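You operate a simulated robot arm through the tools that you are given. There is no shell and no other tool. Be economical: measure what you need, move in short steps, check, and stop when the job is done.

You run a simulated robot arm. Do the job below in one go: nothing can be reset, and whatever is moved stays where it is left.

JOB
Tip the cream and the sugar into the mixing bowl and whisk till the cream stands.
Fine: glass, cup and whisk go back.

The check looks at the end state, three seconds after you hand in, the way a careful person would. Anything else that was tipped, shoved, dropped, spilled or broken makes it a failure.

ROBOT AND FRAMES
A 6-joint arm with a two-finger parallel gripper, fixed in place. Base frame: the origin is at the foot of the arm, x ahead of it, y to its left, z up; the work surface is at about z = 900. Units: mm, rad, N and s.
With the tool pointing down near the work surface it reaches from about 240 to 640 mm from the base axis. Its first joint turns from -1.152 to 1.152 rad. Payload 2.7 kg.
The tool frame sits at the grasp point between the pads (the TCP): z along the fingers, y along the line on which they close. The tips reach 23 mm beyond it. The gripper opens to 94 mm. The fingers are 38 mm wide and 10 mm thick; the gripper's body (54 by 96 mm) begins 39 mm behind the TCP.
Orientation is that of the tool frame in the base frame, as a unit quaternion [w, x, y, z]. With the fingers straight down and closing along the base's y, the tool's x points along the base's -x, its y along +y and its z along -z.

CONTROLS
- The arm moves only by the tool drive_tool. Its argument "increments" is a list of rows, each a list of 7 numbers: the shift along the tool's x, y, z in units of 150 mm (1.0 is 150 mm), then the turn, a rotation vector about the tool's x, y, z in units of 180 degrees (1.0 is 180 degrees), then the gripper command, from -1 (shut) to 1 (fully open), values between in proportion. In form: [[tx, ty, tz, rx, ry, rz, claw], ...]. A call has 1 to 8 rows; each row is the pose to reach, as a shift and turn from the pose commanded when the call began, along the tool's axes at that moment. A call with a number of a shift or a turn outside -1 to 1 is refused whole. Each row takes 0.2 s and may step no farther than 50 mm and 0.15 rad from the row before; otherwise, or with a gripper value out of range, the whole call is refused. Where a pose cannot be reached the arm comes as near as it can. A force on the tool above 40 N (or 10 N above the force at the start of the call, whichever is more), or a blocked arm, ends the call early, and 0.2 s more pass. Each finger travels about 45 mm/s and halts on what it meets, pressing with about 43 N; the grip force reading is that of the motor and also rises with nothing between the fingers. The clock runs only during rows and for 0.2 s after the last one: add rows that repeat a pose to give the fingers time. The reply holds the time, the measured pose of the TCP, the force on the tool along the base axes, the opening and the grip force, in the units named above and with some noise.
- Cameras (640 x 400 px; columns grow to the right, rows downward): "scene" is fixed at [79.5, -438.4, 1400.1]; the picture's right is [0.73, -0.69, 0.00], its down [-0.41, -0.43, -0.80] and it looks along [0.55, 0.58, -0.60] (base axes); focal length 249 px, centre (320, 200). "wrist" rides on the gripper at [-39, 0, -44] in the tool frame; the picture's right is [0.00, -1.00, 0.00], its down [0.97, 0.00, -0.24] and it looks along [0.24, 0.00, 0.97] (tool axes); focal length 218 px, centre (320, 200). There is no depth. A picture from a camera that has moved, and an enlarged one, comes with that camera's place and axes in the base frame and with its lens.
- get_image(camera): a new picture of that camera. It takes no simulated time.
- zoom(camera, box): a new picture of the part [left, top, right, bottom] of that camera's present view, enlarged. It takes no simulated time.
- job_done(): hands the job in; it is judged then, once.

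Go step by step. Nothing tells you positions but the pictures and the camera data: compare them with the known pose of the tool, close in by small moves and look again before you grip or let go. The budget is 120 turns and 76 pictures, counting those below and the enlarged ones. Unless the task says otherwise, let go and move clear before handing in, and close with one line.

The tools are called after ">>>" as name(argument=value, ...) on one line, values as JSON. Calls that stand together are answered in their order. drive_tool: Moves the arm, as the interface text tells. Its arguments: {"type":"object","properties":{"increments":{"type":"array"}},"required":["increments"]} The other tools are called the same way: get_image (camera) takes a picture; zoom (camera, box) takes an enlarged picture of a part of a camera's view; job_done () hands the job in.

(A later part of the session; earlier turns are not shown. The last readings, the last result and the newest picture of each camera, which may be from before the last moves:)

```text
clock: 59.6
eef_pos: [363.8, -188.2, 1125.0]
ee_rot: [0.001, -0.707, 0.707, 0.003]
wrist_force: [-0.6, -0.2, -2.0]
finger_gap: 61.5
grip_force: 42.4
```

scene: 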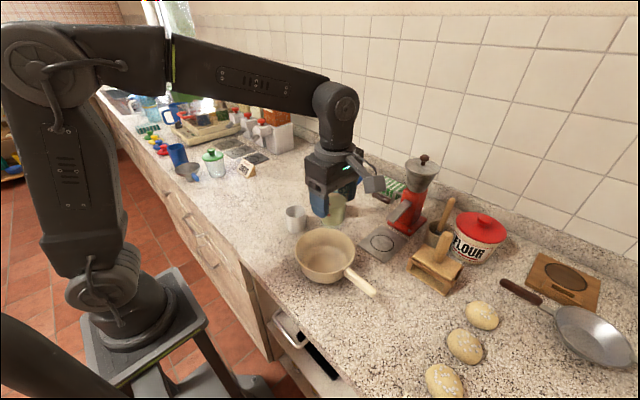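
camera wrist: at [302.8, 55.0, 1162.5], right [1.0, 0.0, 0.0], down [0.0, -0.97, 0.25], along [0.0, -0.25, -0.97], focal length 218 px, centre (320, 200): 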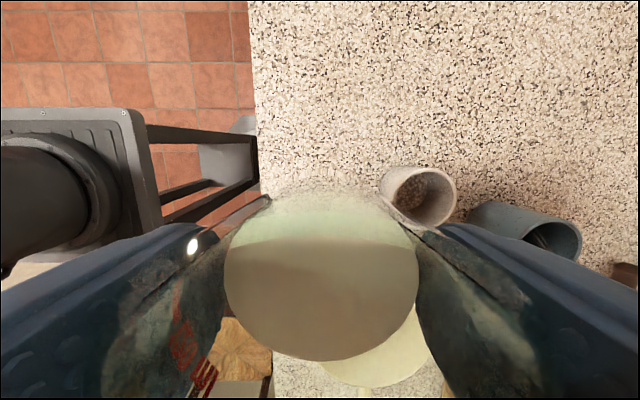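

Upright. Back over the glass's spot.

>>> drive_tool(increments=[[-0.1, 0.03, 0, 0, 0, 0, -1], [-0.25, 0.08, 0, 0, 0, 0, -1], [-0.4, 0.13, 0, 0, 0, 0, -1], [-0.55, 0.19, 0, 0, 0, 0, -1], [-0.7, 0.25, 0, 0, 0, 0, -1], [-0.85, 0.32, 0, 0, 0, 0, -1], [-1, 0.393, 0, 0, 0, 0, -1]])

>>> drive_tool(increments=[[-0.12, 0, 0, 0, 0, 0, -1], [-0.24, 0, 0, 0, 0, 0, -1], [-0.353, 0, 0.1, 0, 0, 0, -1], [-0.353, 0, 0.3, 0, 0, 0, -1], [-0.353, 0, 0.5, 0, 0, 0, -1], [-0.353, 0, 0.7, 0, 0, 0, -1], [-0.353, 0, 0.9, 0, 0, 0, -1], [-0.353, 0, 0.95, 0, 0, 0, -1]])

>>> zoom(camera="scene", box=[236, 190, 316, 250])

```text
clock: 61.2
eef_pos: [305.5, -36.9, 1124.5]
ee_rot: [0.001, -0.707, 0.707, 0.001]
wrist_force: [0.4, 0.1, -1.3]
finger_gap: 61.7
grip_force: 43.1
```

```text
clock: 63.0
eef_pos: [303.4, 15.1, 983.9]
ee_rot: [0.0, -0.707, 0.707, 0.001]
wrist_force: [-0.3, 0.3, -1.4]
finger_gap: 61.7
grip_force: 43.0
```

```text
6.67 times, centred on (276, 220) of scene
camera zoom: at [79.5, -438.4, 1400.1], right [0.73, -0.69, 0.0], down [-0.41, -0.43, -0.8], along [0.55, 0.58, -0.6], focal length 1658 px, centre (613, 67)
```

zoom: 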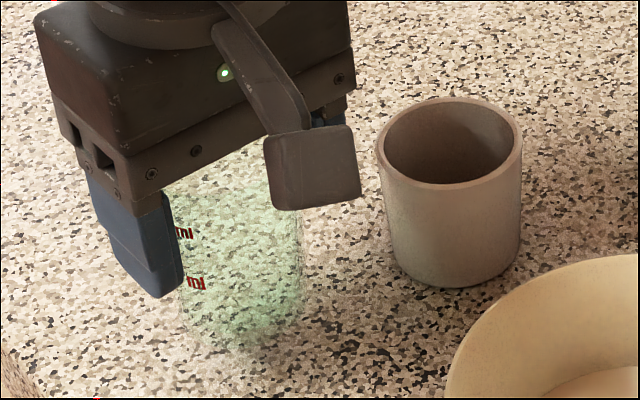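

About 20 mm to go. Lowering in small steps.

>>> drive_tool(increments=[[0, 0, 0.04, 0, 0, 0, -1], [0, 0, 0.08, 0, 0, 0, -1], [0, 0, 0.12, 0, 0, 0, -1], [0, 0, 0.12, 0, 0, 0, -1]])

>>> drive_tool(increments=[[0, 0, 0.01, 0, 0, 0, -1], [0, 0, 0.02, 0, 0, 0, -1], [0, 0, 0.02, 0, 0, 0, -1]])

```text
clock: 64.0
eef_pos: [304.4, 15.2, 966.3]
ee_rot: [-0.001, 0.707, -0.707, -0.001]
wrist_force: [0.1, -0.1, -2.1]
finger_gap: 61.6
grip_force: 42.2
```

```text
clock: 64.8
eef_pos: [303.9, 13.6, 962.1]
ee_rot: [-0.001, 0.707, -0.707, 0.0]
wrist_force: [-0.4, 0.0, -1.6]
finger_gap: 61.9
grip_force: 42.6
```

>>> drive_tool(increments=[[0, 0, 0.01, 0, 0, 0, -1], [0, 0, 0.01, 0, 0, 0, -1]])

>>> zoom(camera="scene", box=[236, 190, 316, 250])

```text
clock: 65.4
eef_pos: [304.3, 13.7, 963.2]
ee_rot: [-0.002, 0.707, -0.707, 0.001]
wrist_force: [-4.3, -2.5, 24.9]
finger_gap: 61.4
grip_force: 42.5
```

```text
6.67 times, centred on (276, 220) of scene
camera zoom: at [79.1, -438.4, 1400.1], right [0.73, -0.69, 0.0], down [-0.41, -0.43, -0.8], along [0.55, 0.58, -0.6], focal length 1658 px, centre (613, 67)
```

zoom: 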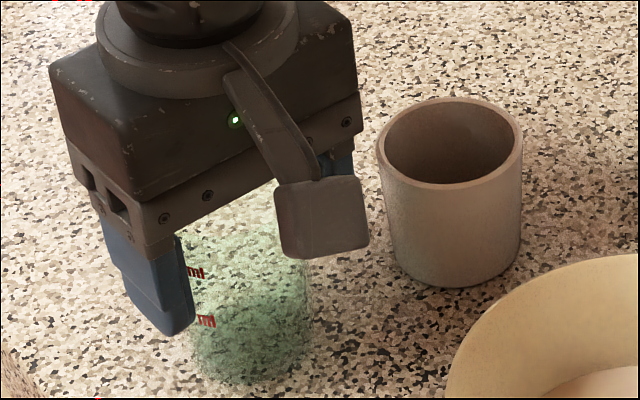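

The glass touches the counter. I relax slightly, open, and rise straight up.

>>> drive_tool(increments=[[0, 0, -0.006, 0, 0, 0, -1], [0, 0, -0.006, 0, 0, 0, 0.5], [0, 0, -0.006, 0, 0, 0, 0.7], [0, 0, -0.006, 0, 0, 0, 0.7], [0, 0, -0.006, 0, 0, 0, 0.7]])

>>> drive_tool(increments=[[0, 0, -0.1, 0, 0, 0, 0.7], [0, 0, -0.3, 0, 0, 0, 0.7], [0, 0, -0.6, 0, 0, 0, 0.7], [0, 0, -0.9, 0, 0, 0, 0.7], [0, 0, -0.9, 0, 0, 0, 0.7]])

>>> get_image(camera="wrist")

>>> zoom(camera="scene", box=[230, 150, 390, 310])

```text
clock: 66.6
eef_pos: [304.7, 14.9, 962.1]
ee_rot: [0.0, 0.708, -0.706, -0.001]
wrist_force: [0.1, 0.4, 1.4]
finger_gap: 79.8
grip_force: 0.0
```

```text
clock: 67.8
eef_pos: [303.7, 14.1, 1097.3]
ee_rot: [0.0, 0.708, -0.707, 0.0]
wrist_force: [0.7, 0.5, -0.3]
finger_gap: 79.7
grip_force: 0.1
```

```text
39 pictures are left
camera wrist: at [304.8, 51.9, 1142.4], right [1.0, 0.0, 0.0], down [0.0, -0.97, 0.24], along [0.0, -0.24, -0.97], focal length 218 px, centre (320, 200)
```

wrist: 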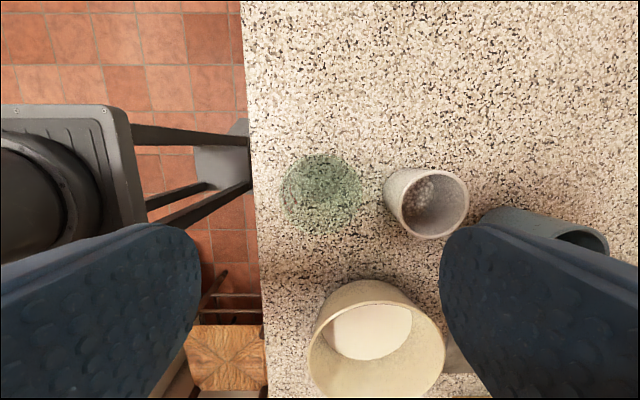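

```text
2.50 times, centred on (310, 230) of scene
camera zoom: at [79.5, -438.4, 1400.1], right [0.73, -0.69, 0.0], down [-0.41, -0.43, -0.8], along [0.55, 0.58, -0.6], focal length 622 px, centre (345, 125)
```

zoom: 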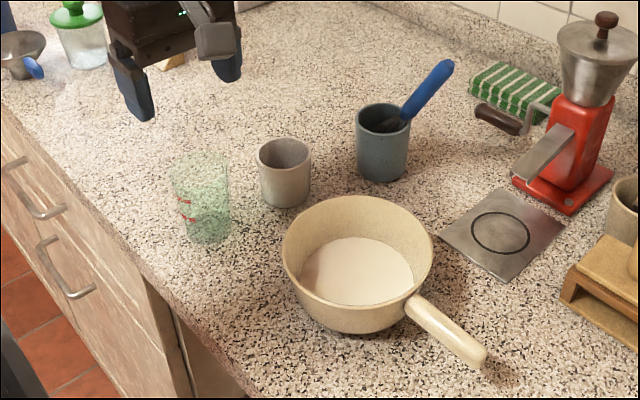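

The glass is back exactly where it stood. Next the sugar cup, currently near (403, 3); I hover over it.

>>> drive_tool(increments=[[0.02, -0.2, 0, 0, 0, 0, 0.7], [0.04, -0.4, 0.05, 0, 0, 0, 0.7], [0.073, -0.6, 0.15, 0, 0, 0, 0.7], [0.073, -0.66, 0.313, 0, 0, 0, 0.7], [0.073, -0.66, 0.313, 0, 0, 0, 0.7]])

>>> get_image(camera="wrist")

```text
clock: 69.0
eef_pos: [404.7, 2.7, 1050.0]
ee_rot: [0.0, -0.707, 0.707, 0.001]
wrist_force: [0.7, -0.4, 0.2]
finger_gap: 80.1
grip_force: 0.0
```

```text
37 pictures are left
camera wrist: at [404.9, 40.8, 1094.3], right [1.0, 0.0, 0.0], down [0.0, -0.97, 0.24], along [0.0, -0.24, -0.97], focal length 218 px, centre (320, 200)
```

wrist: 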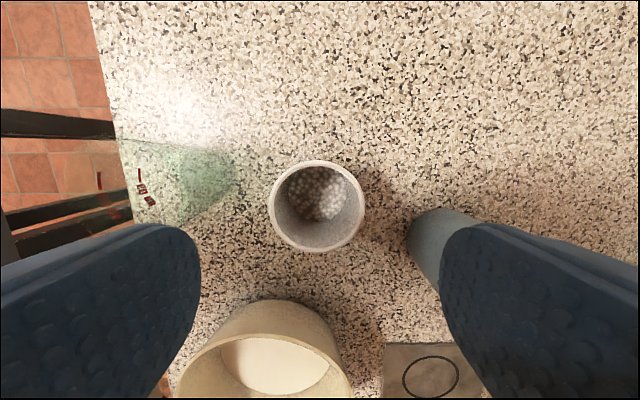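

The cup is centred under the tool. I descend to z ≈ 941 and grip.

>>> drive_tool(increments=[[0, 0.013, 0.15, 0, 0, 0, 0.7], [0, 0.013, 0.35, 0, 0, 0, 0.7], [0, 0.013, 0.55, 0, 0, 0, 0.7], [0, 0.013, 0.7, 0, 0, 0, 0.7], [0, 0.013, 0.727, 0, 0, 0, 0.7], [0, 0.013, 0.727, 0, 0, 0, 0.7]])

>>> drive_tool(increments=[[0, 0, 0, 0, 0, 0, 0.3], [0, 0, 0, 0, 0, 0, 0.0], [0, 0, 0, 0, 0, 0, -1], [0, 0, 0, 0, 0, 0, -1], [0, 0, 0, 0, 0, 0, -1]])

>>> drive_tool(increments=[[0, 0, -0.03, 0, 0, 0, -1], [0, 0, -0.06, 0, 0, 0, -1], [0, 0, -0.1, 0, 0, 0, -1], [0, 0, -0.1, 0, 0, 0, -1]])

>>> zoom(camera="scene", box=[230, 150, 390, 310])

```text
clock: 70.4
eef_pos: [402.6, 5.8, 941.0]
ee_rot: [0.0, 0.708, -0.707, -0.002]
wrist_force: [0.3, 0.2, -0.6]
finger_gap: 79.8
grip_force: 0.0
```

```text
clock: 71.6
eef_pos: [401.9, 4.2, 942.4]
ee_rot: [0.0, -0.707, 0.707, 0.001]
wrist_force: [-0.1, 0.2, 0.3]
finger_gap: 62.1
grip_force: 43.4
```

```text
clock: 72.6
eef_pos: [400.9, 5.0, 955.5]
ee_rot: [0.0, 0.708, -0.707, -0.001]
wrist_force: [0.9, -0.2, -2.0]
finger_gap: 62.3
grip_force: 42.2
```

```text
2.50 times, centred on (310, 230) of scene
camera zoom: at [79.5, -438.4, 1400.1], right [0.73, -0.69, 0.0], down [-0.41, -0.43, -0.8], along [0.55, 0.58, -0.6], focal length 622 px, centre (345, 125)
```

zoom: 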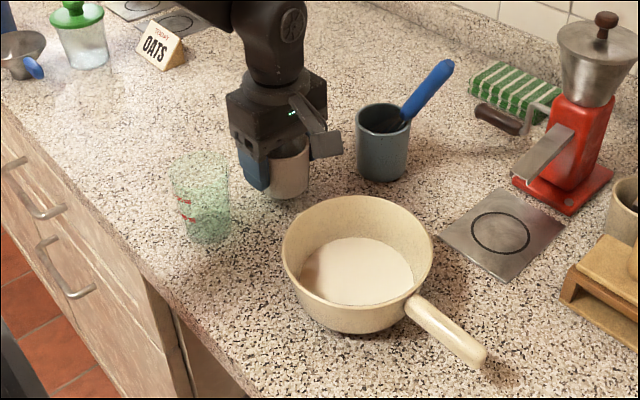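

The cup is held. Lift, then carry it to the bowl.

>>> drive_tool(increments=[[0, 0, -0.06, 0, 0, 0, -1], [0, 0, -0.2, 0, 0, 0, -1], [0, 0, -0.35, 0, 0, 0, -1], [0, 0, -0.5, 0, 0, 0, -1], [0, 0, -0.65, 0, 0, 0, -1], [0, 0, -0.8, 0, 0, 0, -1], [0, 0, -0.93, 0, 0, 0, -1], [0, 0, -1.0, 0, 0, 0, -1]])

>>> drive_tool(increments=[[0.06, 0.01, -0.02, 0, 0, 0, -1], [0.2, 0.05, -0.06, 0, 0, 0, -1], [0.35, 0.09, -0.1, 0, 0, 0, -1], [0.5, 0.13, -0.113, 0, 0, 0, -1], [0.65, 0.17, -0.113, 0, 0, 0, -1], [0.8, 0.21, -0.113, 0, 0, 0, -1], [0.93, 0.26, -0.113, 0, 0, 0, -1], [1.0, 0.26, -0.113, 0, 0, 0, -1]])

>>> drive_tool(increments=[[0.06, 0, 0, 0, 0, 0, -1], [0.16, 0, 0, 0, 0.02, 0, -1], [0.26, 0, 0, 0, 0.06, 0, -1], [0.34, 0, 0, 0, 0.1, 0, -1], [0.4, 0, 0, 0, 0.14, 0, -1], [0.4, 0, 0, 0, 0.18, 0, -1], [0.4, 0, 0, 0, 0.21, 0, -1], [0.4, 0, 0, 0, 0.222, 0, -1]])

>>> zoom(camera="scene", box=[260, 130, 420, 300])

```text
clock: 74.4
eef_pos: [400.9, 4.2, 1107.0]
ee_rot: [0.0, 0.707, -0.707, -0.002]
wrist_force: [-0.3, 0.0, -1.1]
finger_gap: 62.2
grip_force: 42.9
```

```text
clock: 76.2
eef_pos: [361.8, -148.0, 1123.2]
ee_rot: [-0.001, 0.708, -0.707, 0.0]
wrist_force: [-0.2, -0.4, -1.1]
finger_gap: 62.0
grip_force: 42.8
```

```text
clock: 78.0
eef_pos: [361.5, -205.5, 1121.4]
ee_rot: [-0.241, -0.665, 0.665, -0.242]
wrist_force: [0.6, -0.1, -1.0]
finger_gap: 62.1
grip_force: 42.7
```

```text
2.35 times, centred on (340, 215) of scene
camera zoom: at [79.5, -438.4, 1400.1], right [0.73, -0.69, 0.0], down [-0.41, -0.43, -0.8], along [0.55, 0.58, -0.6], focal length 585 px, centre (273, 165)
```

zoom: 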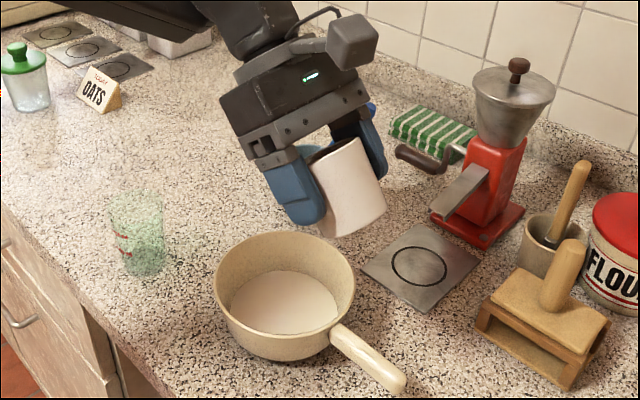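

Tilting the sugar cup onwards, slowly.

>>> drive_tool(increments=[[0, 0, 0, 0, 0.02, 0, -1], [0, 0, 0, 0, 0.04, 0, -1], [0, 0, 0, 0, 0.06, 0, -1], [0, 0, 0, 0, 0.08, 0, -1], [0, 0, 0, 0, 0.1, 0, -1], [0, 0, 0, 0, 0.12, 0, -1], [0, 0, 0, 0, 0.14, 0, -1], [0, 0, 0, 0, 0.16, 0, -1]])

>>> zoom(camera="scene", box=[260, 130, 420, 300])

```text
clock: 79.8
eef_pos: [361.7, -205.9, 1122.2]
ee_rot: [0.399, 0.584, -0.583, 0.398]
wrist_force: [0.6, -0.3, -1.1]
finger_gap: 62.0
grip_force: 43.2
```

```text
2.35 times, centred on (340, 215) of scene
camera zoom: at [79.5, -438.4, 1400.1], right [0.73, -0.69, 0.0], down [-0.41, -0.43, -0.8], along [0.55, 0.58, -0.6], focal length 585 px, centre (273, 165)
```

zoom: 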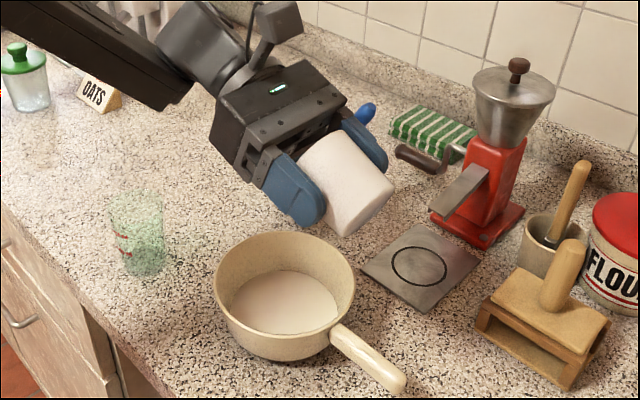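

Nothing yet at 69°. Continuing to about 88°.

>>> drive_tool(increments=[[0, 0, -0.01, 0, 0.015, 0, -1], [-0.005, 0, -0.02, 0, 0.03, 0, -1], [-0.01, 0, -0.03, 0, 0.045, 0, -1], [-0.015, 0, -0.04, 0, 0.06, 0, -1], [-0.02, 0, -0.05, 0, 0.075, 0, -1], [-0.025, 0, -0.06, 0, 0.09, 0, -1], [-0.03, 0, -0.07, 0, 0.107, 0, -1]])

>>> zoom(camera="scene", box=[260, 130, 420, 300])

```text
clock: 81.4
eef_pos: [362.3, -195.7, 1122.4]
ee_rot: [-0.491, -0.509, 0.509, -0.49]
wrist_force: [0.1, 0.1, -1.6]
finger_gap: 62.2
grip_force: 42.9
```

```text
2.35 times, centred on (340, 215) of scene
camera zoom: at [79.5, -438.4, 1400.1], right [0.73, -0.69, 0.0], down [-0.41, -0.43, -0.8], along [0.55, 0.58, -0.6], focal length 585 px, centre (273, 165)
```

zoom: 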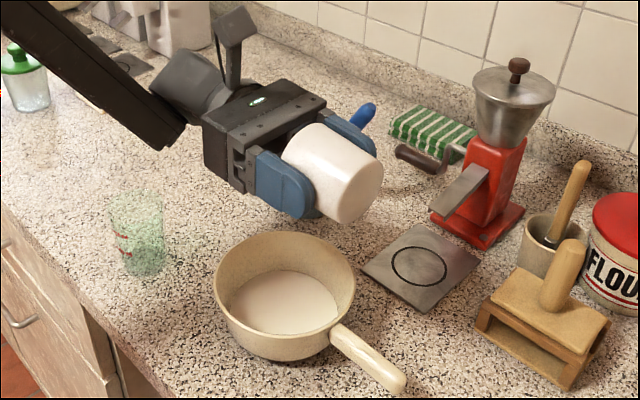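

Granules still inside. Continuing past 90°, raising slightly to keep the forearm clear of the glass.

>>> drive_tool(increments=[[0.02, 0, 0, 0, 0.014, 0, -1], [0.04, 0, -0.01, 0, 0.028, 0, -1], [0.06, 0, -0.02, 0, 0.042, 0, -1], [0.08, 0, -0.02, 0, 0.056, 0, -1], [0.1, 0, -0.03, 0, 0.07, 0, -1], [0.11, 0, -0.03, 0, 0.084, 0, -1], [0.12, 0, -0.04, 0, 0.098, 0, -1], [0.12, 0, -0.04, 0, 0.11, 0, -1]])

>>> zoom(camera="scene", box=[260, 130, 420, 300])

```text
clock: 83.2
eef_pos: [362.1, -189.9, 1139.9]
ee_rot: [0.572, 0.417, -0.418, 0.57]
wrist_force: [-0.2, 0.5, -0.8]
finger_gap: 62.2
grip_force: 43.2
```

```text
2.35 times, centred on (340, 215) of scene
camera zoom: at [79.5, -438.4, 1400.1], right [0.73, -0.69, 0.0], down [-0.41, -0.43, -0.8], along [0.55, 0.58, -0.6], focal length 585 px, centre (273, 165)
```

zoom: 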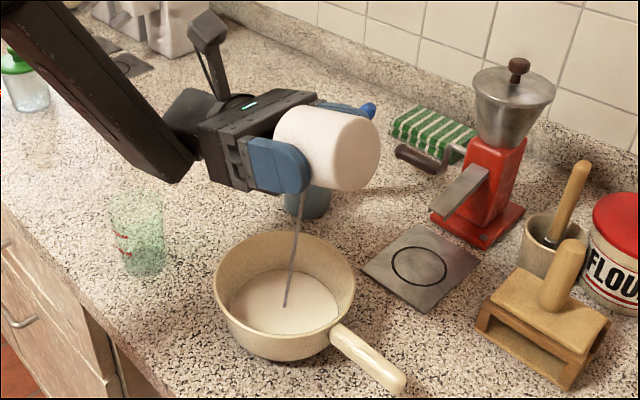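

Sugar is streaming into the bowl. I hold, with a few degrees more tilt.

>>> drive_tool(increments=[[0, 0, 0, 0, 0, 0, -1], [0, 0, 0, 0, 0, 0, -1], [0, 0, 0, 0, 0, 0, -1], [0, 0, 0, 0, 0.005, 0, -1], [0, 0, 0, 0, 0.01, 0, -1], [0, 0, 0, 0, 0.015, 0, -1], [0, 0, 0, 0, 0.02, 0, -1], [0, 0, 0, 0, 0.025, 0, -1]])

>>> drive_tool(increments=[[0, 0, 0, 0, 0.005, 0, -1], [0, 0, 0, 0, 0.01, 0, -1], [0, 0, 0, 0, 0.015, 0, -1], [0, 0, 0, 0, 0.015, 0, -1], [0, 0, 0, 0, 0.015, 0, -1], [0, 0, 0, 0, 0.015, 0, -1], [0, 0, 0, 0, 0.015, 0, -1], [0, 0, 0, 0, 0.015, 0, -1]])

>>> zoom(camera="scene", box=[260, 130, 420, 300])

```text
clock: 85.0
eef_pos: [361.3, -189.3, 1141.2]
ee_rot: [0.587, 0.395, -0.394, 0.587]
wrist_force: [-0.7, 0.0, -0.9]
finger_gap: 62.2
grip_force: 42.4
```

```text
clock: 86.8
eef_pos: [362.6, -189.5, 1139.9]
ee_rot: [0.596, 0.381, -0.381, 0.596]
wrist_force: [0.0, 0.0, -1.3]
finger_gap: 62.3
grip_force: 42.7
```

```text
2.35 times, centred on (340, 215) of scene
camera zoom: at [79.5, -438.4, 1400.1], right [0.73, -0.69, 0.0], down [-0.41, -0.43, -0.8], along [0.55, 0.58, -0.6], focal length 585 px, centre (273, 165)
```

zoom: 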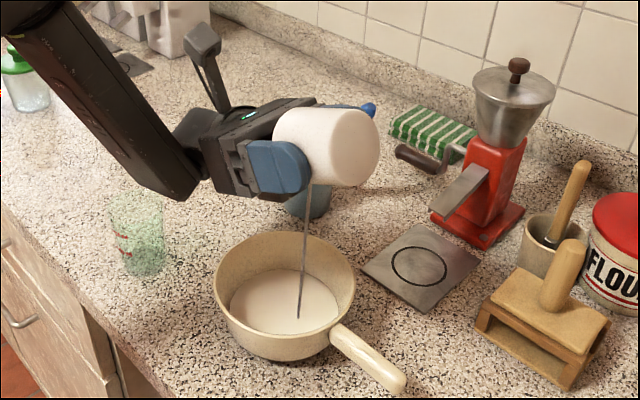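

Still flowing; I wait.

>>> drive_tool(increments=[[0, 0, 0, 0, 0, 0, -1], [0, 0, 0, 0, 0, 0, -1], [0, 0, 0, 0, 0, 0, -1], [0, 0, 0, 0, 0, 0, -1], [0, 0, 0, 0, 0, 0, -1], [0, 0, 0, 0, 0, 0, -1], [0, 0, 0, 0, 0, 0, -1], [0, 0, 0, 0, 0, 0, -1]])

>>> drive_tool(increments=[[0, 0, 0, 0, 0, 0, -1], [0, 0, 0, 0, 0, 0, -1], [0, 0, 0, 0, 0, 0, -1], [0, 0, 0, 0, 0, 0, -1], [0, 0, 0, 0, 0, 0, -1], [0, 0, 0, 0, 0, 0, -1], [0, 0, 0, 0, 0, 0, -1], [0, 0, 0, 0, 0, 0, -1]])

>>> zoom(camera="scene", box=[260, 130, 420, 300])

```text
clock: 88.6
eef_pos: [361.9, -189.8, 1140.2]
ee_rot: [0.596, 0.381, -0.38, 0.596]
wrist_force: [-0.3, -0.1, -1.4]
finger_gap: 62.2
grip_force: 43.4
```

```text
clock: 90.4
eef_pos: [361.9, -190.1, 1139.5]
ee_rot: [0.596, 0.38, -0.38, 0.596]
wrist_force: [-0.4, -0.1, -1.5]
finger_gap: 62.1
grip_force: 43.0
```

```text
2.35 times, centred on (340, 215) of scene
camera zoom: at [79.5, -438.4, 1400.1], right [0.73, -0.69, 0.0], down [-0.41, -0.43, -0.8], along [0.55, 0.58, -0.6], focal length 585 px, centre (273, 165)
```

zoom: 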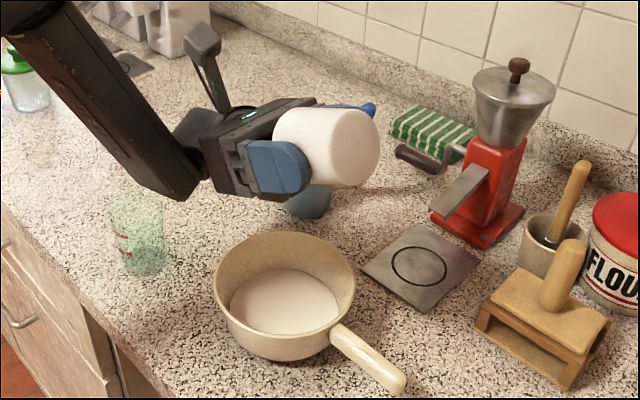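

The stream has stopped. Turn upright and check the cup's inside.

>>> drive_tool(increments=[[0, 0, 0, 0, -0.0456, 0, -1], [0, 0, 0, 0, -0.0912, 0, -1], [0, 0, 0, 0, -0.1368, 0, -1], [0, 0, 0, 0, -0.1824, 0, -1], [0, 0, 0, 0, -0.228, 0, -1], [0, 0, 0, 0, -0.2736, 0, -1], [0, 0, 0, 0, -0.3192, 0, -1], [0, 0, 0, 0, -0.3648, 0, -1]])

>>> drive_tool(increments=[[0, 0, 0, 0, -0.0456, 0, -1], [0, 0, 0, 0, -0.0912, 0, -1], [0, 0, 0, 0, -0.1368, 0, -1], [0, 0, 0, 0, -0.1824, 0, -1], [0, 0, 0, 0, -0.228, 0, -1], [0, 0, 0, 0, -0.2732, 0, -1], [0, 0, 0, 0, -0.2732, 0, -1]])

>>> get_image(camera="wrist")

```text
clock: 92.2
eef_pos: [362.1, -188.9, 1140.3]
ee_rot: [0.293, 0.645, -0.642, 0.294]
wrist_force: [-0.2, -0.4, -1.1]
finger_gap: 61.9
grip_force: 43.5
```

```text
clock: 93.8
eef_pos: [362.5, -189.4, 1138.0]
ee_rot: [0.001, -0.707, 0.708, 0.001]
wrist_force: [0.2, 0.4, -0.3]
finger_gap: 62.3
grip_force: 43.6
```

```text
29 pictures are left
camera wrist: at [362.8, -151.4, 1183.7], right [1.0, 0.0, 0.0], down [0.0, -0.97, 0.24], along [0.0, -0.24, -0.97], focal length 218 px, centre (320, 200)
```

wrist: 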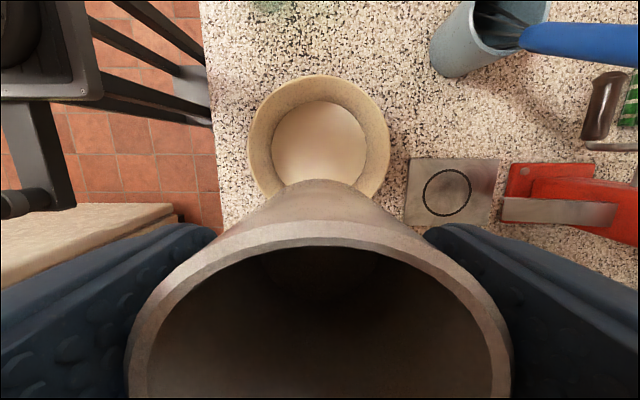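

The cup is empty. I carry it back to its original place near (412, 29).

>>> drive_tool(increments=[[-0.1, -0.03, 0, 0, 0, 0, -1], [-0.25, -0.08, 0, 0, 0, 0, -1], [-0.42, -0.13, 0, 0, 0, 0, -1], [-0.6, -0.18, 0, 0, 0, 0, -1], [-0.78, -0.23, 0, 0, 0, 0, -1], [-0.9, -0.28, 0, 0, 0, 0, -1], [-1, -0.333, 0, 0, 0, 0, -1]])

>>> drive_tool(increments=[[-0.15, 0, 0, 0, 0, 0, -1], [-0.3, 0, 0, 0, 0, 0, -1], [-0.46, 0, 0.1, 0, 0, 0, -1], [-0.46, 0, 0.3, 0, 0, 0, -1], [-0.46, 0, 0.5, 0, 0, 0, -1], [-0.46, 0, 0.7, 0, 0, 0, -1], [-0.46, 0, 0.9, 0, 0, 0, -1], [-0.46, 0, 1.0, 0, 0, 0, -1]])

>>> drive_tool(increments=[[0, 0, 0.1, 0, 0, 0, -1], [0, 0, 0.2, 0, 0, 0, -1], [0, 0, 0.26, 0, 0, 0, -1], [0, 0, 0.28, 0, 0, 0, -1], [0, 0, 0.28, 0, 0, 0, -1]])

>>> zoom(camera="scene", box=[230, 150, 390, 310])

```text
clock: 95.4
eef_pos: [412.9, -40.0, 1141.7]
ee_rot: [0.0, 0.708, -0.707, 0.001]
wrist_force: [0.8, -0.3, -0.9]
finger_gap: 62.1
grip_force: 43.8
```

```text
clock: 97.2
eef_pos: [413.5, 29.2, 990.6]
ee_rot: [-0.001, -0.707, 0.707, 0.0]
wrist_force: [0.2, 0.8, -1.9]
finger_gap: 62.1
grip_force: 43.3
```

```text
clock: 98.4
eef_pos: [411.3, 28.7, 948.6]
ee_rot: [0.001, 0.707, -0.707, -0.001]
wrist_force: [0.7, 0.1, -1.0]
finger_gap: 62.1
grip_force: 42.9
```

```text
2.50 times, centred on (310, 230) of scene
camera zoom: at [79.5, -438.4, 1400.1], right [0.73, -0.69, 0.0], down [-0.41, -0.43, -0.8], along [0.55, 0.58, -0.6], focal length 622 px, centre (345, 125)
```

zoom: 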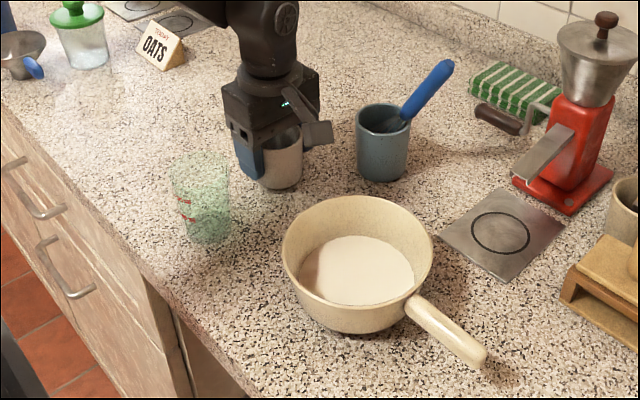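

Its position matches the original picture. Lowering the final 7 mm to contact.

>>> drive_tool(increments=[[0, 0, 0.02, 0, 0, 0, -1], [0, 0, 0.035, 0, 0, 0, -1], [0, 0, 0.035, 0, 0, 0, -1]])

>>> drive_tool(increments=[[0, 0, 0.01, 0, 0, 0, -1], [0, 0, 0.01, 0, 0, 0, -1]])

```text
clock: 99.2
eef_pos: [411.9, 29.9, 942.9]
ee_rot: [0.0, -0.707, 0.707, 0.001]
wrist_force: [0.6, -0.3, -1.1]
finger_gap: 61.8
grip_force: 43.1
```

```text
clock: 99.8
eef_pos: [411.5, 28.8, 942.7]
ee_rot: [-0.001, 0.707, -0.707, 0.002]
wrist_force: [-6.1, -3.3, 17.2]
finger_gap: 62.3
grip_force: 42.8
```

Contact made. Release and rise, then look at the whisk.

>>> drive_tool(increments=[[0, 0, -0.005, 0, 0, 0, -1], [0, 0, -0.005, 0, 0, 0, 0.5], [0, 0, -0.005, 0, 0, 0, 0.7], [0, 0, -0.005, 0, 0, 0, 0.7], [0, 0, -0.005, 0, 0, 0, 0.7]])

>>> drive_tool(increments=[[0, 0, -0.1, 0, 0, 0, 0.7], [0, 0, -0.35, 0, 0, 0, 0.7], [0, 0, -0.65, 0, 0, 0, 0.7], [0, 0, -0.95, 0, 0, 0, 0.7], [0, 0, -1.0, 0, 0, 0, 0.7]])

>>> drive_tool(increments=[[0, -0.2, -0.25, 0, 0, 0, 0.7], [0.1, -0.35, -0.5, 0, 0, 0, 0.7], [0.2, -0.5, -0.7, 0, 0, 0, 0.7], [0.3, -0.6, -0.8, 0, 0, 0, 0.7], [0.3, -0.6, -0.8, 0, 0, 0, 0.7]])

>>> get_image(camera="wrist")

>>> zoom(camera="scene", box=[240, 140, 390, 240])

```text
clock: 101.0
eef_pos: [411.7, 29.4, 942.8]
ee_rot: [0.0, 0.707, -0.707, 0.0]
wrist_force: [0.6, -0.5, -0.4]
finger_gap: 80.1
grip_force: 0.1
```

```text
clock: 102.2
eef_pos: [413.5, 28.2, 1093.1]
ee_rot: [0.001, 0.707, -0.707, 0.0]
wrist_force: [-0.3, 0.7, -0.6]
finger_gap: 79.9
grip_force: 0.0
```

```text
clock: 103.4
eef_pos: [504.2, -16.1, 1211.5]
ee_rot: [0.001, 0.707, -0.707, -0.001]
wrist_force: [-0.5, -0.3, 0.2]
finger_gap: 79.9
grip_force: 0.0
```

```text
27 pictures are left
camera wrist: at [504.3, 22.4, 1255.4], right [1.0, 0.0, 0.0], down [0.0, -0.97, 0.24], along [0.0, -0.24, -0.97], focal length 218 px, centre (320, 200)
```

wrist: 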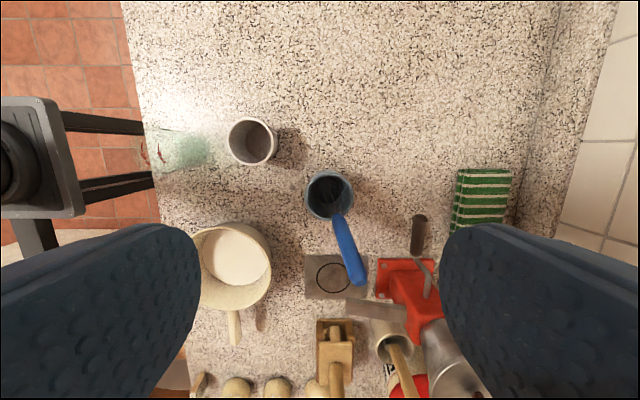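

```text
4.00 times, centred on (315, 190) of scene
camera zoom: at [79.5, -438.4, 1400.1], right [0.73, -0.69, 0.0], down [-0.41, -0.43, -0.8], along [0.55, 0.58, -0.6], focal length 995 px, centre (340, 240)
```

zoom: 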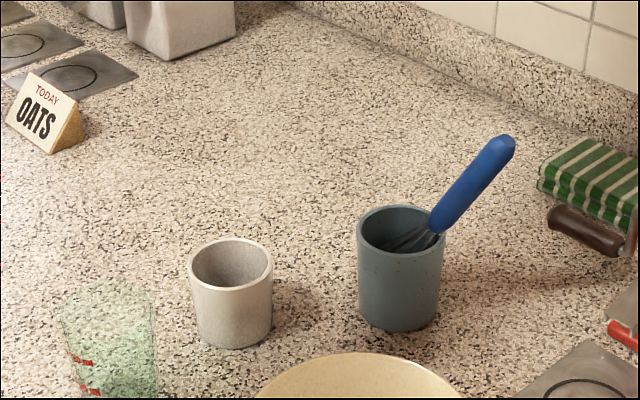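

The cup and glass are back in place. The whisk handle runs from about (528, -67, 977) up to (542, -109, 1062), leaning 27°. I align the tool with it at a point just above its top.

>>> drive_tool(increments=[[0.15, -0.06, 0, -0.0115, -0.036, 0, 0.4], [0.35, -0.13, 0, -0.023, -0.072, 0, 0.4], [0.55, -0.2, 0.1, -0.0344, -0.108, 0, 0.4], [0.72, -0.27, 0.25, -0.0459, -0.1441, 0, 0.4], [0.791, -0.305, 0.45, -0.0459, -0.1441, 0, 0.4], [0.791, -0.305, 0.643, -0.0459, -0.1441, 0, 0.4], [0.791, -0.305, 0.643, -0.0459, -0.1441, 0, 0.4]])

>>> get_image(camera="wrist")

```text
clock: 105.0
eef_pos: [542.5, -130.0, 1112.0]
ee_rot: [-0.108, 0.687, -0.687, -0.209]
wrist_force: [0.5, 0.1, -0.1]
finger_gap: 65.8
grip_force: 0.1
out of reach, approached as far as the arm can: row 3, 4, 5, 6, 7
```

```text
25 pictures are left
camera wrist: at [549.5, -114.8, 1168.5], right [0.99, 0.03, -0.14], down [0.0, -0.98, -0.21], along [-0.14, 0.21, -0.97], focal length 218 px, centre (320, 200)
```

wrist: 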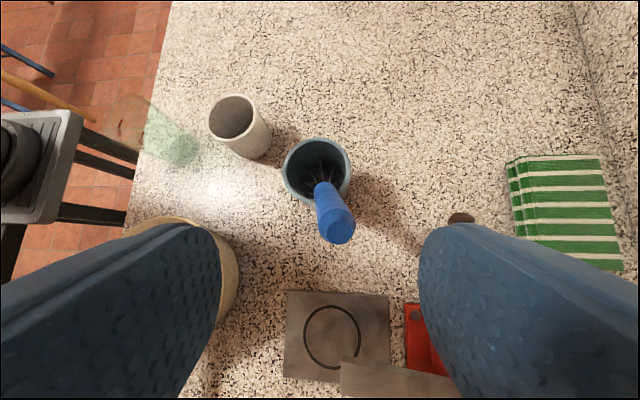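

The tool is aligned with the handle, just a few mm off laterally. Now slide down along the handle axis.

>>> drive_tool(increments=[[0.018, -0.045, 0.06, 0, 0, 0, 0.4], [0.018, -0.045, 0.15, 0, 0, 0, 0.4], [0.018, -0.045, 0.25, 0, 0, 0, 0.4], [0.018, -0.045, 0.35, 0, 0, 0, 0.4], [0.018, -0.045, 0.45, 0, 0, 0, 0.4], [0.018, -0.045, 0.56, 0, 0, 0, 0.4], [0.018, -0.045, 0.56, 0, 0, 0, 0.4]])

>>> get_image(camera="wrist")

```text
clock: 106.6
eef_pos: [536.7, -95.3, 1034.5]
ee_rot: [-0.108, 0.688, -0.687, -0.209]
wrist_force: [0.6, -0.6, 1.6]
finger_gap: 66.2
grip_force: 0.1
```

```text
24 pictures are left
camera wrist: at [544.6, -81.2, 1090.1], right [0.99, 0.03, -0.14], down [0.0, -0.98, -0.21], along [-0.14, 0.21, -0.97], focal length 218 px, centre (320, 200)
```

wrist: 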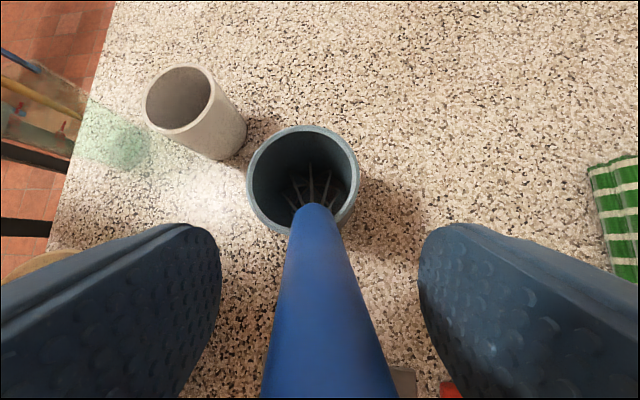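

The handle is centred between the fingers. Closing, then a short vertical test lift.

>>> drive_tool(increments=[[0, 0, 0, 0, 0, 0, 0], [0, 0, 0, 0, 0, 0, -1], [0, 0, 0, 0, 0, 0, -1], [0, 0, 0, 0, 0, 0, -1], [0, 0, 0, 0, 0, 0, -1], [0, 0, 0, 0, 0, 0, -1]])

>>> drive_tool(increments=[[-0.03, 0.009, -0.06, 0, 0, 0, -1], [-0.06, 0.019, -0.12, 0, 0, 0, -1], [-0.1, 0.031, -0.2, 0, 0, 0, -1], [-0.1, 0.031, -0.2, 0, 0, 0, -1]])

>>> zoom(camera="scene", box=[280, 110, 420, 240])

```text
clock: 108.0
eef_pos: [536.9, -95.7, 1033.7]
ee_rot: [-0.108, 0.688, -0.687, -0.209]
wrist_force: [-2.8, 1.2, 6.4]
finger_gap: 17.7
grip_force: 43.3
```

```text
clock: 109.0
eef_pos: [534.6, -95.6, 1067.5]
ee_rot: [0.108, -0.687, 0.687, 0.209]
wrist_force: [-0.2, 0.1, -1.2]
finger_gap: 17.6
grip_force: 42.5
```

```text
3.08 times, centred on (350, 175) of scene
camera zoom: at [79.5, -438.4, 1400.1], right [0.73, -0.69, 0.0], down [-0.41, -0.43, -0.8], along [0.55, 0.58, -0.6], focal length 765 px, centre (228, 277)
```

zoom: 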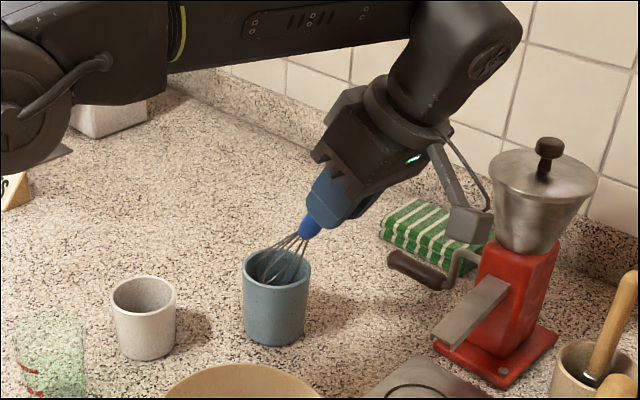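

The whisk is coming out cleanly. Lifting further until clear of the holder.

>>> drive_tool(increments=[[-0.04, 0.013, -0.08, 0, 0, 0, -1], [-0.08, 0.026, -0.16, 0, 0, 0, -1], [-0.13, 0.04, -0.26, 0, 0, 0, -1], [-0.18, 0.056, -0.36, 0, 0, 0, -1], [-0.24, 0.075, -0.48, 0, 0, 0, -1], [-0.26, 0.082, -0.53, 0, 0, 0, -1], [-0.26, 0.082, -0.53, 0, 0, 0, -1]])

>>> zoom(camera="scene", box=[280, 90, 420, 240])

```text
clock: 110.6
eef_pos: [532.6, -94.9, 1153.3]
ee_rot: [0.108, -0.687, 0.688, 0.209]
wrist_force: [-0.3, 0.4, -0.2]
finger_gap: 17.4
grip_force: 42.8
out of reach, approached as far as the arm can: row 6, 7
```

```text
2.67 times, centred on (350, 165) of scene
camera zoom: at [79.5, -438.4, 1400.1], right [0.73, -0.69, 0.0], down [-0.41, -0.43, -0.8], along [0.55, 0.58, -0.6], focal length 663 px, centre (240, 293)
```

zoom: 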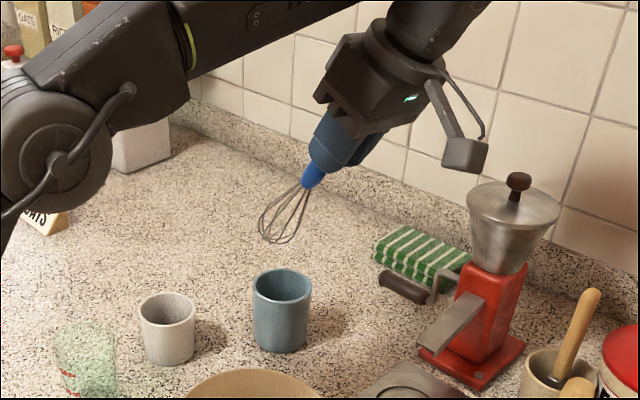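

The whisk is clear. Moving toward the bowl while turning it vertical.

>>> drive_tool(increments=[[0.043, 0.12, 0, 0, 0, 0, -1], [0.087, 0.24, 0, 0.006, 0.02, 0, -1], [0.13, 0.36, 0, 0.0128, 0.04, 0, -1], [0.173, 0.48, 0, 0.0191, 0.06, 0, -1], [0.216, 0.6, 0, 0.0255, 0.08, 0, -1], [0.26, 0.73, 0, 0.0319, 0.1, 0, -1], [0.303, 0.85, 0, 0.0389, 0.122, 0, -1], [0.346, 0.966, 0, 0.0459, 0.1441, 0, -1]])

>>> get_image(camera="wrist")

```text
clock: 112.4
eef_pos: [384.8, -144.7, 1150.2]
ee_rot: [-0.001, -0.707, 0.707, 0.0]
wrist_force: [-0.1, -0.6, -0.3]
finger_gap: 17.4
grip_force: 42.4
```

```text
21 pictures are left
camera wrist: at [385.4, -107.2, 1194.5], right [1.0, 0.0, 0.0], down [0.0, -0.97, 0.24], along [0.0, -0.24, -0.97], focal length 218 px, centre (320, 200)
```

wrist: 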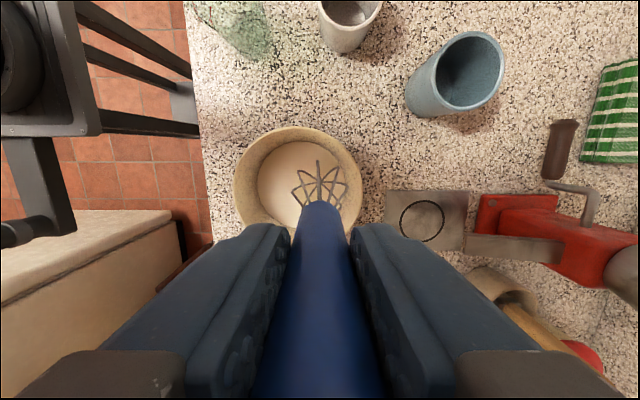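

The whisk is vertical, tip about 145 mm below the TCP. I centre over the bowl at (362, -153) and lower to just above the cream.

>>> drive_tool(increments=[[0.02, 0.07, 0, 0, 0, 0, -1], [0.055, 0.149, 0, 0, 0, 0, -1], [0.055, 0.149, 0.15, 0, 0, 0, -1], [0.055, 0.149, 0.3, 0, 0, 0, -1], [0.055, 0.149, 0.45, 0, 0, 0, -1], [0.055, 0.149, 0.53, 0, 0, 0, -1], [0.055, 0.149, 0.53, 0, 0, 0, -1]])

>>> zoom(camera="scene", box=[270, 150, 400, 300])

>>> zoom(camera="wrist", box=[220, 100, 420, 225])

```text
clock: 114.0
eef_pos: [361.4, -153.6, 1070.4]
ee_rot: [0.0, 0.708, -0.707, 0.0]
wrist_force: [0.2, -0.6, -0.5]
finger_gap: 17.5
grip_force: 42.7
```

```text
2.67 times, centred on (335, 225) of scene
camera zoom: at [79.5, -438.4, 1400.1], right [0.73, -0.69, 0.0], down [-0.41, -0.43, -0.8], along [0.55, 0.58, -0.6], focal length 663 px, centre (280, 133)
```

zoom: 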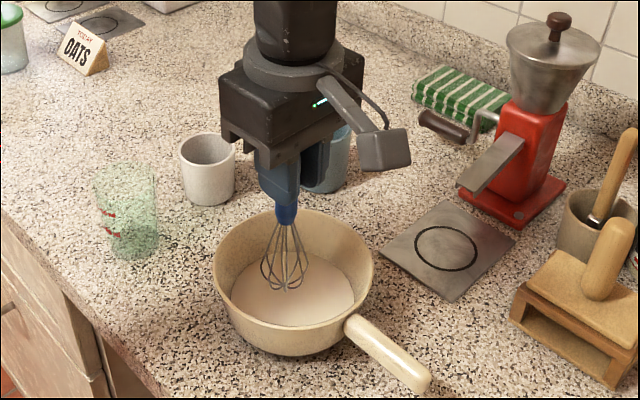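

```text
3.20 times, centred on (320, 162) of wrist
camera zoom: at [362.2, -115.7, 1114.9], right [1.0, 0.0, 0.0], down [0.0, -0.97, 0.24], along [0.0, -0.24, -0.97], focal length 698 px, centre (320, 320)
```

zoom: 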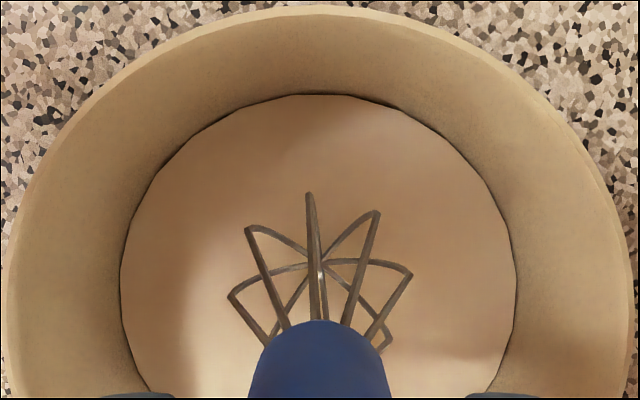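

The whisk is centred over the cream. Lowering into it in small steps, watching for contact with the bowl floor.

>>> drive_tool(increments=[[0, 0, 0.02, 0, 0, 0, -1], [0, 0, 0.04, 0, 0, 0, -1], [0, 0, 0.06, 0, 0, 0, -1], [0, 0, 0.06, 0, 0, 0, -1]])

>>> drive_tool(increments=[[0, 0, 0.013, 0, 0, 0, -1], [0, 0, 0.02, 0, 0, 0, -1], [0, 0, 0.02, 0, 0, 0, -1]])

```text
clock: 115.0
eef_pos: [362.2, -153.9, 1062.1]
ee_rot: [0.0, -0.707, 0.707, 0.0]
wrist_force: [0.6, -0.2, -0.2]
finger_gap: 17.4
grip_force: 43.1
```

```text
clock: 115.8
eef_pos: [362.8, -153.6, 1060.7]
ee_rot: [0.0, -0.707, 0.707, 0.0]
wrist_force: [-0.2, -0.3, -0.8]
finger_gap: 17.3
grip_force: 43.1
```

>>> drive_tool(increments=[[0, 0, 0.013, 0, 0, 0, -1], [0, 0, 0.02, 0, 0, 0, -1], [0, 0, 0.02, 0, 0, 0, -1]])

>>> zoom(camera="scene", box=[290, 190, 390, 290])

```text
clock: 116.6
eef_pos: [362.4, -154.2, 1057.8]
ee_rot: [0.0, -0.707, 0.707, -0.001]
wrist_force: [-4.0, 1.5, 18.7]
finger_gap: 17.4
grip_force: 43.1
```

```text
4.00 times, centred on (340, 240) of scene
camera zoom: at [79.2, -438.3, 1400.1], right [0.73, -0.69, 0.0], down [-0.41, -0.43, -0.8], along [0.55, 0.58, -0.6], focal length 995 px, centre (240, 40)
```

zoom: 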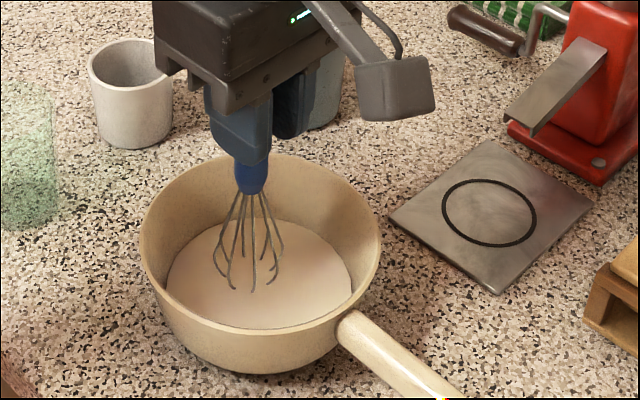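

Light contact with the floor found. I raise 4 mm and start whisking in small circles.

>>> drive_tool(increments=[[0, 0, -0.03, 0, 0, 0, -1], [0, 0, -0.03, 0, 0, 0, -1], [0.06, 0, -0.03, 0, 0, 0, -1], [0.12, 0, -0.03, 0, 0, 0, -1]])

>>> drive_tool(increments=[[-0.035, 0.085, 0, 0, 0, 0, -1], [-0.12, 0.12, 0, 0, 0, 0, -1], [-0.205, 0.085, 0, 0, 0, 0, -1], [-0.24, 0, 0, 0, 0, 0, -1], [-0.205, -0.085, 0, 0, 0, 0, -1], [-0.12, -0.12, 0, 0, 0, 0, -1], [-0.035, -0.085, 0, 0, 0, 0, -1], [0, 0, 0, 0, 0, 0, -1]])

>>> drive_tool(increments=[[-0.12, 0.12, 0, 0, 0, 0, -1], [-0.24, 0, 0, 0, 0, 0, -1], [-0.12, -0.12, 0, 0, 0, 0, -1], [0, 0, 0, 0, 0, 0, -1], [-0.12, 0.12, 0, 0, 0, 0, -1], [-0.24, 0, 0, 0, 0, 0, -1], [-0.12, -0.12, 0, 0, 0, 0, -1], [0, 0, 0, 0, 0, 0, -1]])

>>> zoom(camera="scene", box=[290, 190, 390, 290])

```text
clock: 117.6
eef_pos: [361.7, -173.0, 1059.7]
ee_rot: [0.001, 0.708, -0.707, -0.001]
wrist_force: [-0.2, 0.5, -0.6]
finger_gap: 17.3
grip_force: 43.1
```

```text
clock: 119.4
eef_pos: [362.3, -173.0, 1061.0]
ee_rot: [0.0, 0.707, -0.707, 0.0]
wrist_force: [0.7, 0.7, -0.5]
finger_gap: 17.5
grip_force: 43.5
```

```text
clock: 121.2
eef_pos: [362.5, -170.9, 1062.6]
ee_rot: [0.0, -0.707, 0.707, 0.0]
wrist_force: [-0.7, 0.3, -0.3]
finger_gap: 17.2
grip_force: 42.7
```

```text
4.00 times, centred on (340, 240) of scene
camera zoom: at [79.5, -438.4, 1400.1], right [0.73, -0.69, 0.0], down [-0.41, -0.43, -0.8], along [0.55, 0.58, -0.6], focal length 995 px, centre (240, 40)
```

zoom: 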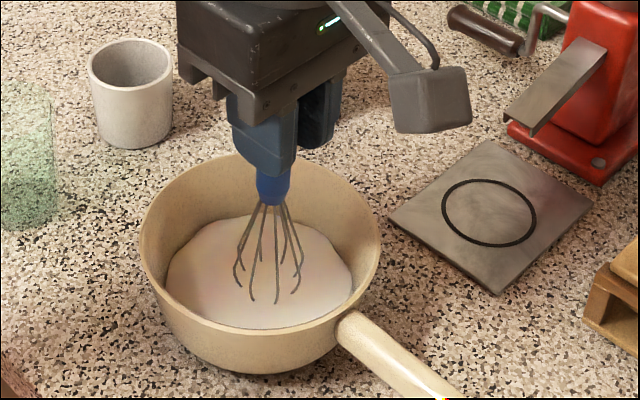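

The cream is starting to thicken, and the bowl hasn't moved. Continuing to whisk.

>>> drive_tool(increments=[[-0.12, 0.12, 0, 0, 0, 0, -1], [-0.24, 0, 0, 0, 0, 0, -1], [-0.12, -0.12, 0, 0, 0, 0, -1], [0, 0, 0, 0, 0, 0, -1], [-0.12, 0.12, 0, 0, 0, 0, -1], [-0.24, 0, 0, 0, 0, 0, -1], [-0.12, -0.12, 0, 0, 0, 0, -1], [0, 0, 0, 0, 0, 0, -1]])

>>> drive_tool(increments=[[-0.12, 0.12, 0, 0, 0, 0, -1], [-0.24, 0, 0, 0, 0, 0, -1], [-0.12, -0.12, 0, 0, 0, 0, -1], [0, 0, 0, 0, 0, 0, -1], [-0.12, 0.12, 0, 0, 0, 0, -1], [-0.24, 0, 0, 0, 0, 0, -1], [-0.12, -0.12, 0, 0, 0, 0, -1], [0, 0, 0, 0, 0, 0, -1]])

>>> drive_tool(increments=[[-0.12, 0.12, 0, 0, 0, 0, -1], [-0.24, 0, 0, 0, 0, 0, -1], [-0.12, -0.12, 0, 0, 0, 0, -1], [0, 0, 0, 0, 0, 0, -1], [-0.12, 0.12, 0, 0, 0, 0, -1], [-0.24, 0, 0, 0, 0, 0, -1], [-0.12, -0.12, 0, 0, 0, 0, -1], [0, 0, 0, 0, 0, 0, -1]])

>>> drive_tool(increments=[[-0.12, 0.12, 0, 0, 0, 0, -1], [-0.24, 0, 0, 0, 0, 0, -1], [-0.12, -0.12, 0, 0, 0, 0, -1], [0, 0, 0, 0, 0, 0, -1], [-0.12, 0.12, 0, 0, 0, 0, -1], [-0.24, 0, 0, 0, 0, 0, -1], [-0.12, -0.12, 0, 0, 0, 0, -1], [0, 0, 0, 0, 0, 0, -1]])

>>> zoom(camera="scene", box=[290, 190, 390, 290])

```text
clock: 123.0
eef_pos: [361.8, -170.7, 1058.6]
ee_rot: [0.0, -0.707, 0.707, -0.001]
wrist_force: [0.0, 0.9, -0.5]
finger_gap: 17.4
grip_force: 43.1
```

```text
clock: 124.8
eef_pos: [362.9, -172.0, 1060.1]
ee_rot: [0.0, -0.707, 0.707, -0.001]
wrist_force: [-1.0, 0.1, -0.8]
finger_gap: 17.6
grip_force: 42.8
```

```text
clock: 126.6
eef_pos: [363.0, -171.8, 1061.1]
ee_rot: [0.001, -0.707, 0.707, 0.0]
wrist_force: [0.0, 0.3, -0.4]
finger_gap: 17.3
grip_force: 43.0
```

```text
clock: 128.4
eef_pos: [362.7, -170.5, 1060.4]
ee_rot: [0.0, -0.707, 0.708, 0.0]
wrist_force: [-0.5, 0.6, 0.6]
finger_gap: 17.4
grip_force: 43.2
```

```text
4.00 times, centred on (340, 240) of scene
camera zoom: at [79.5, -438.4, 1400.1], right [0.73, -0.69, 0.0], down [-0.41, -0.43, -0.8], along [0.55, 0.58, -0.6], focal length 995 px, centre (240, 40)
```

zoom: 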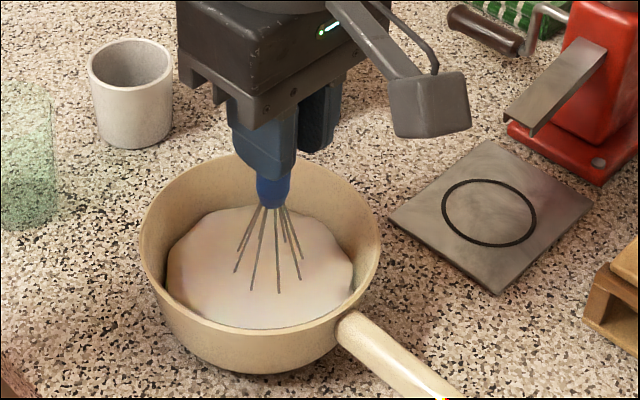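

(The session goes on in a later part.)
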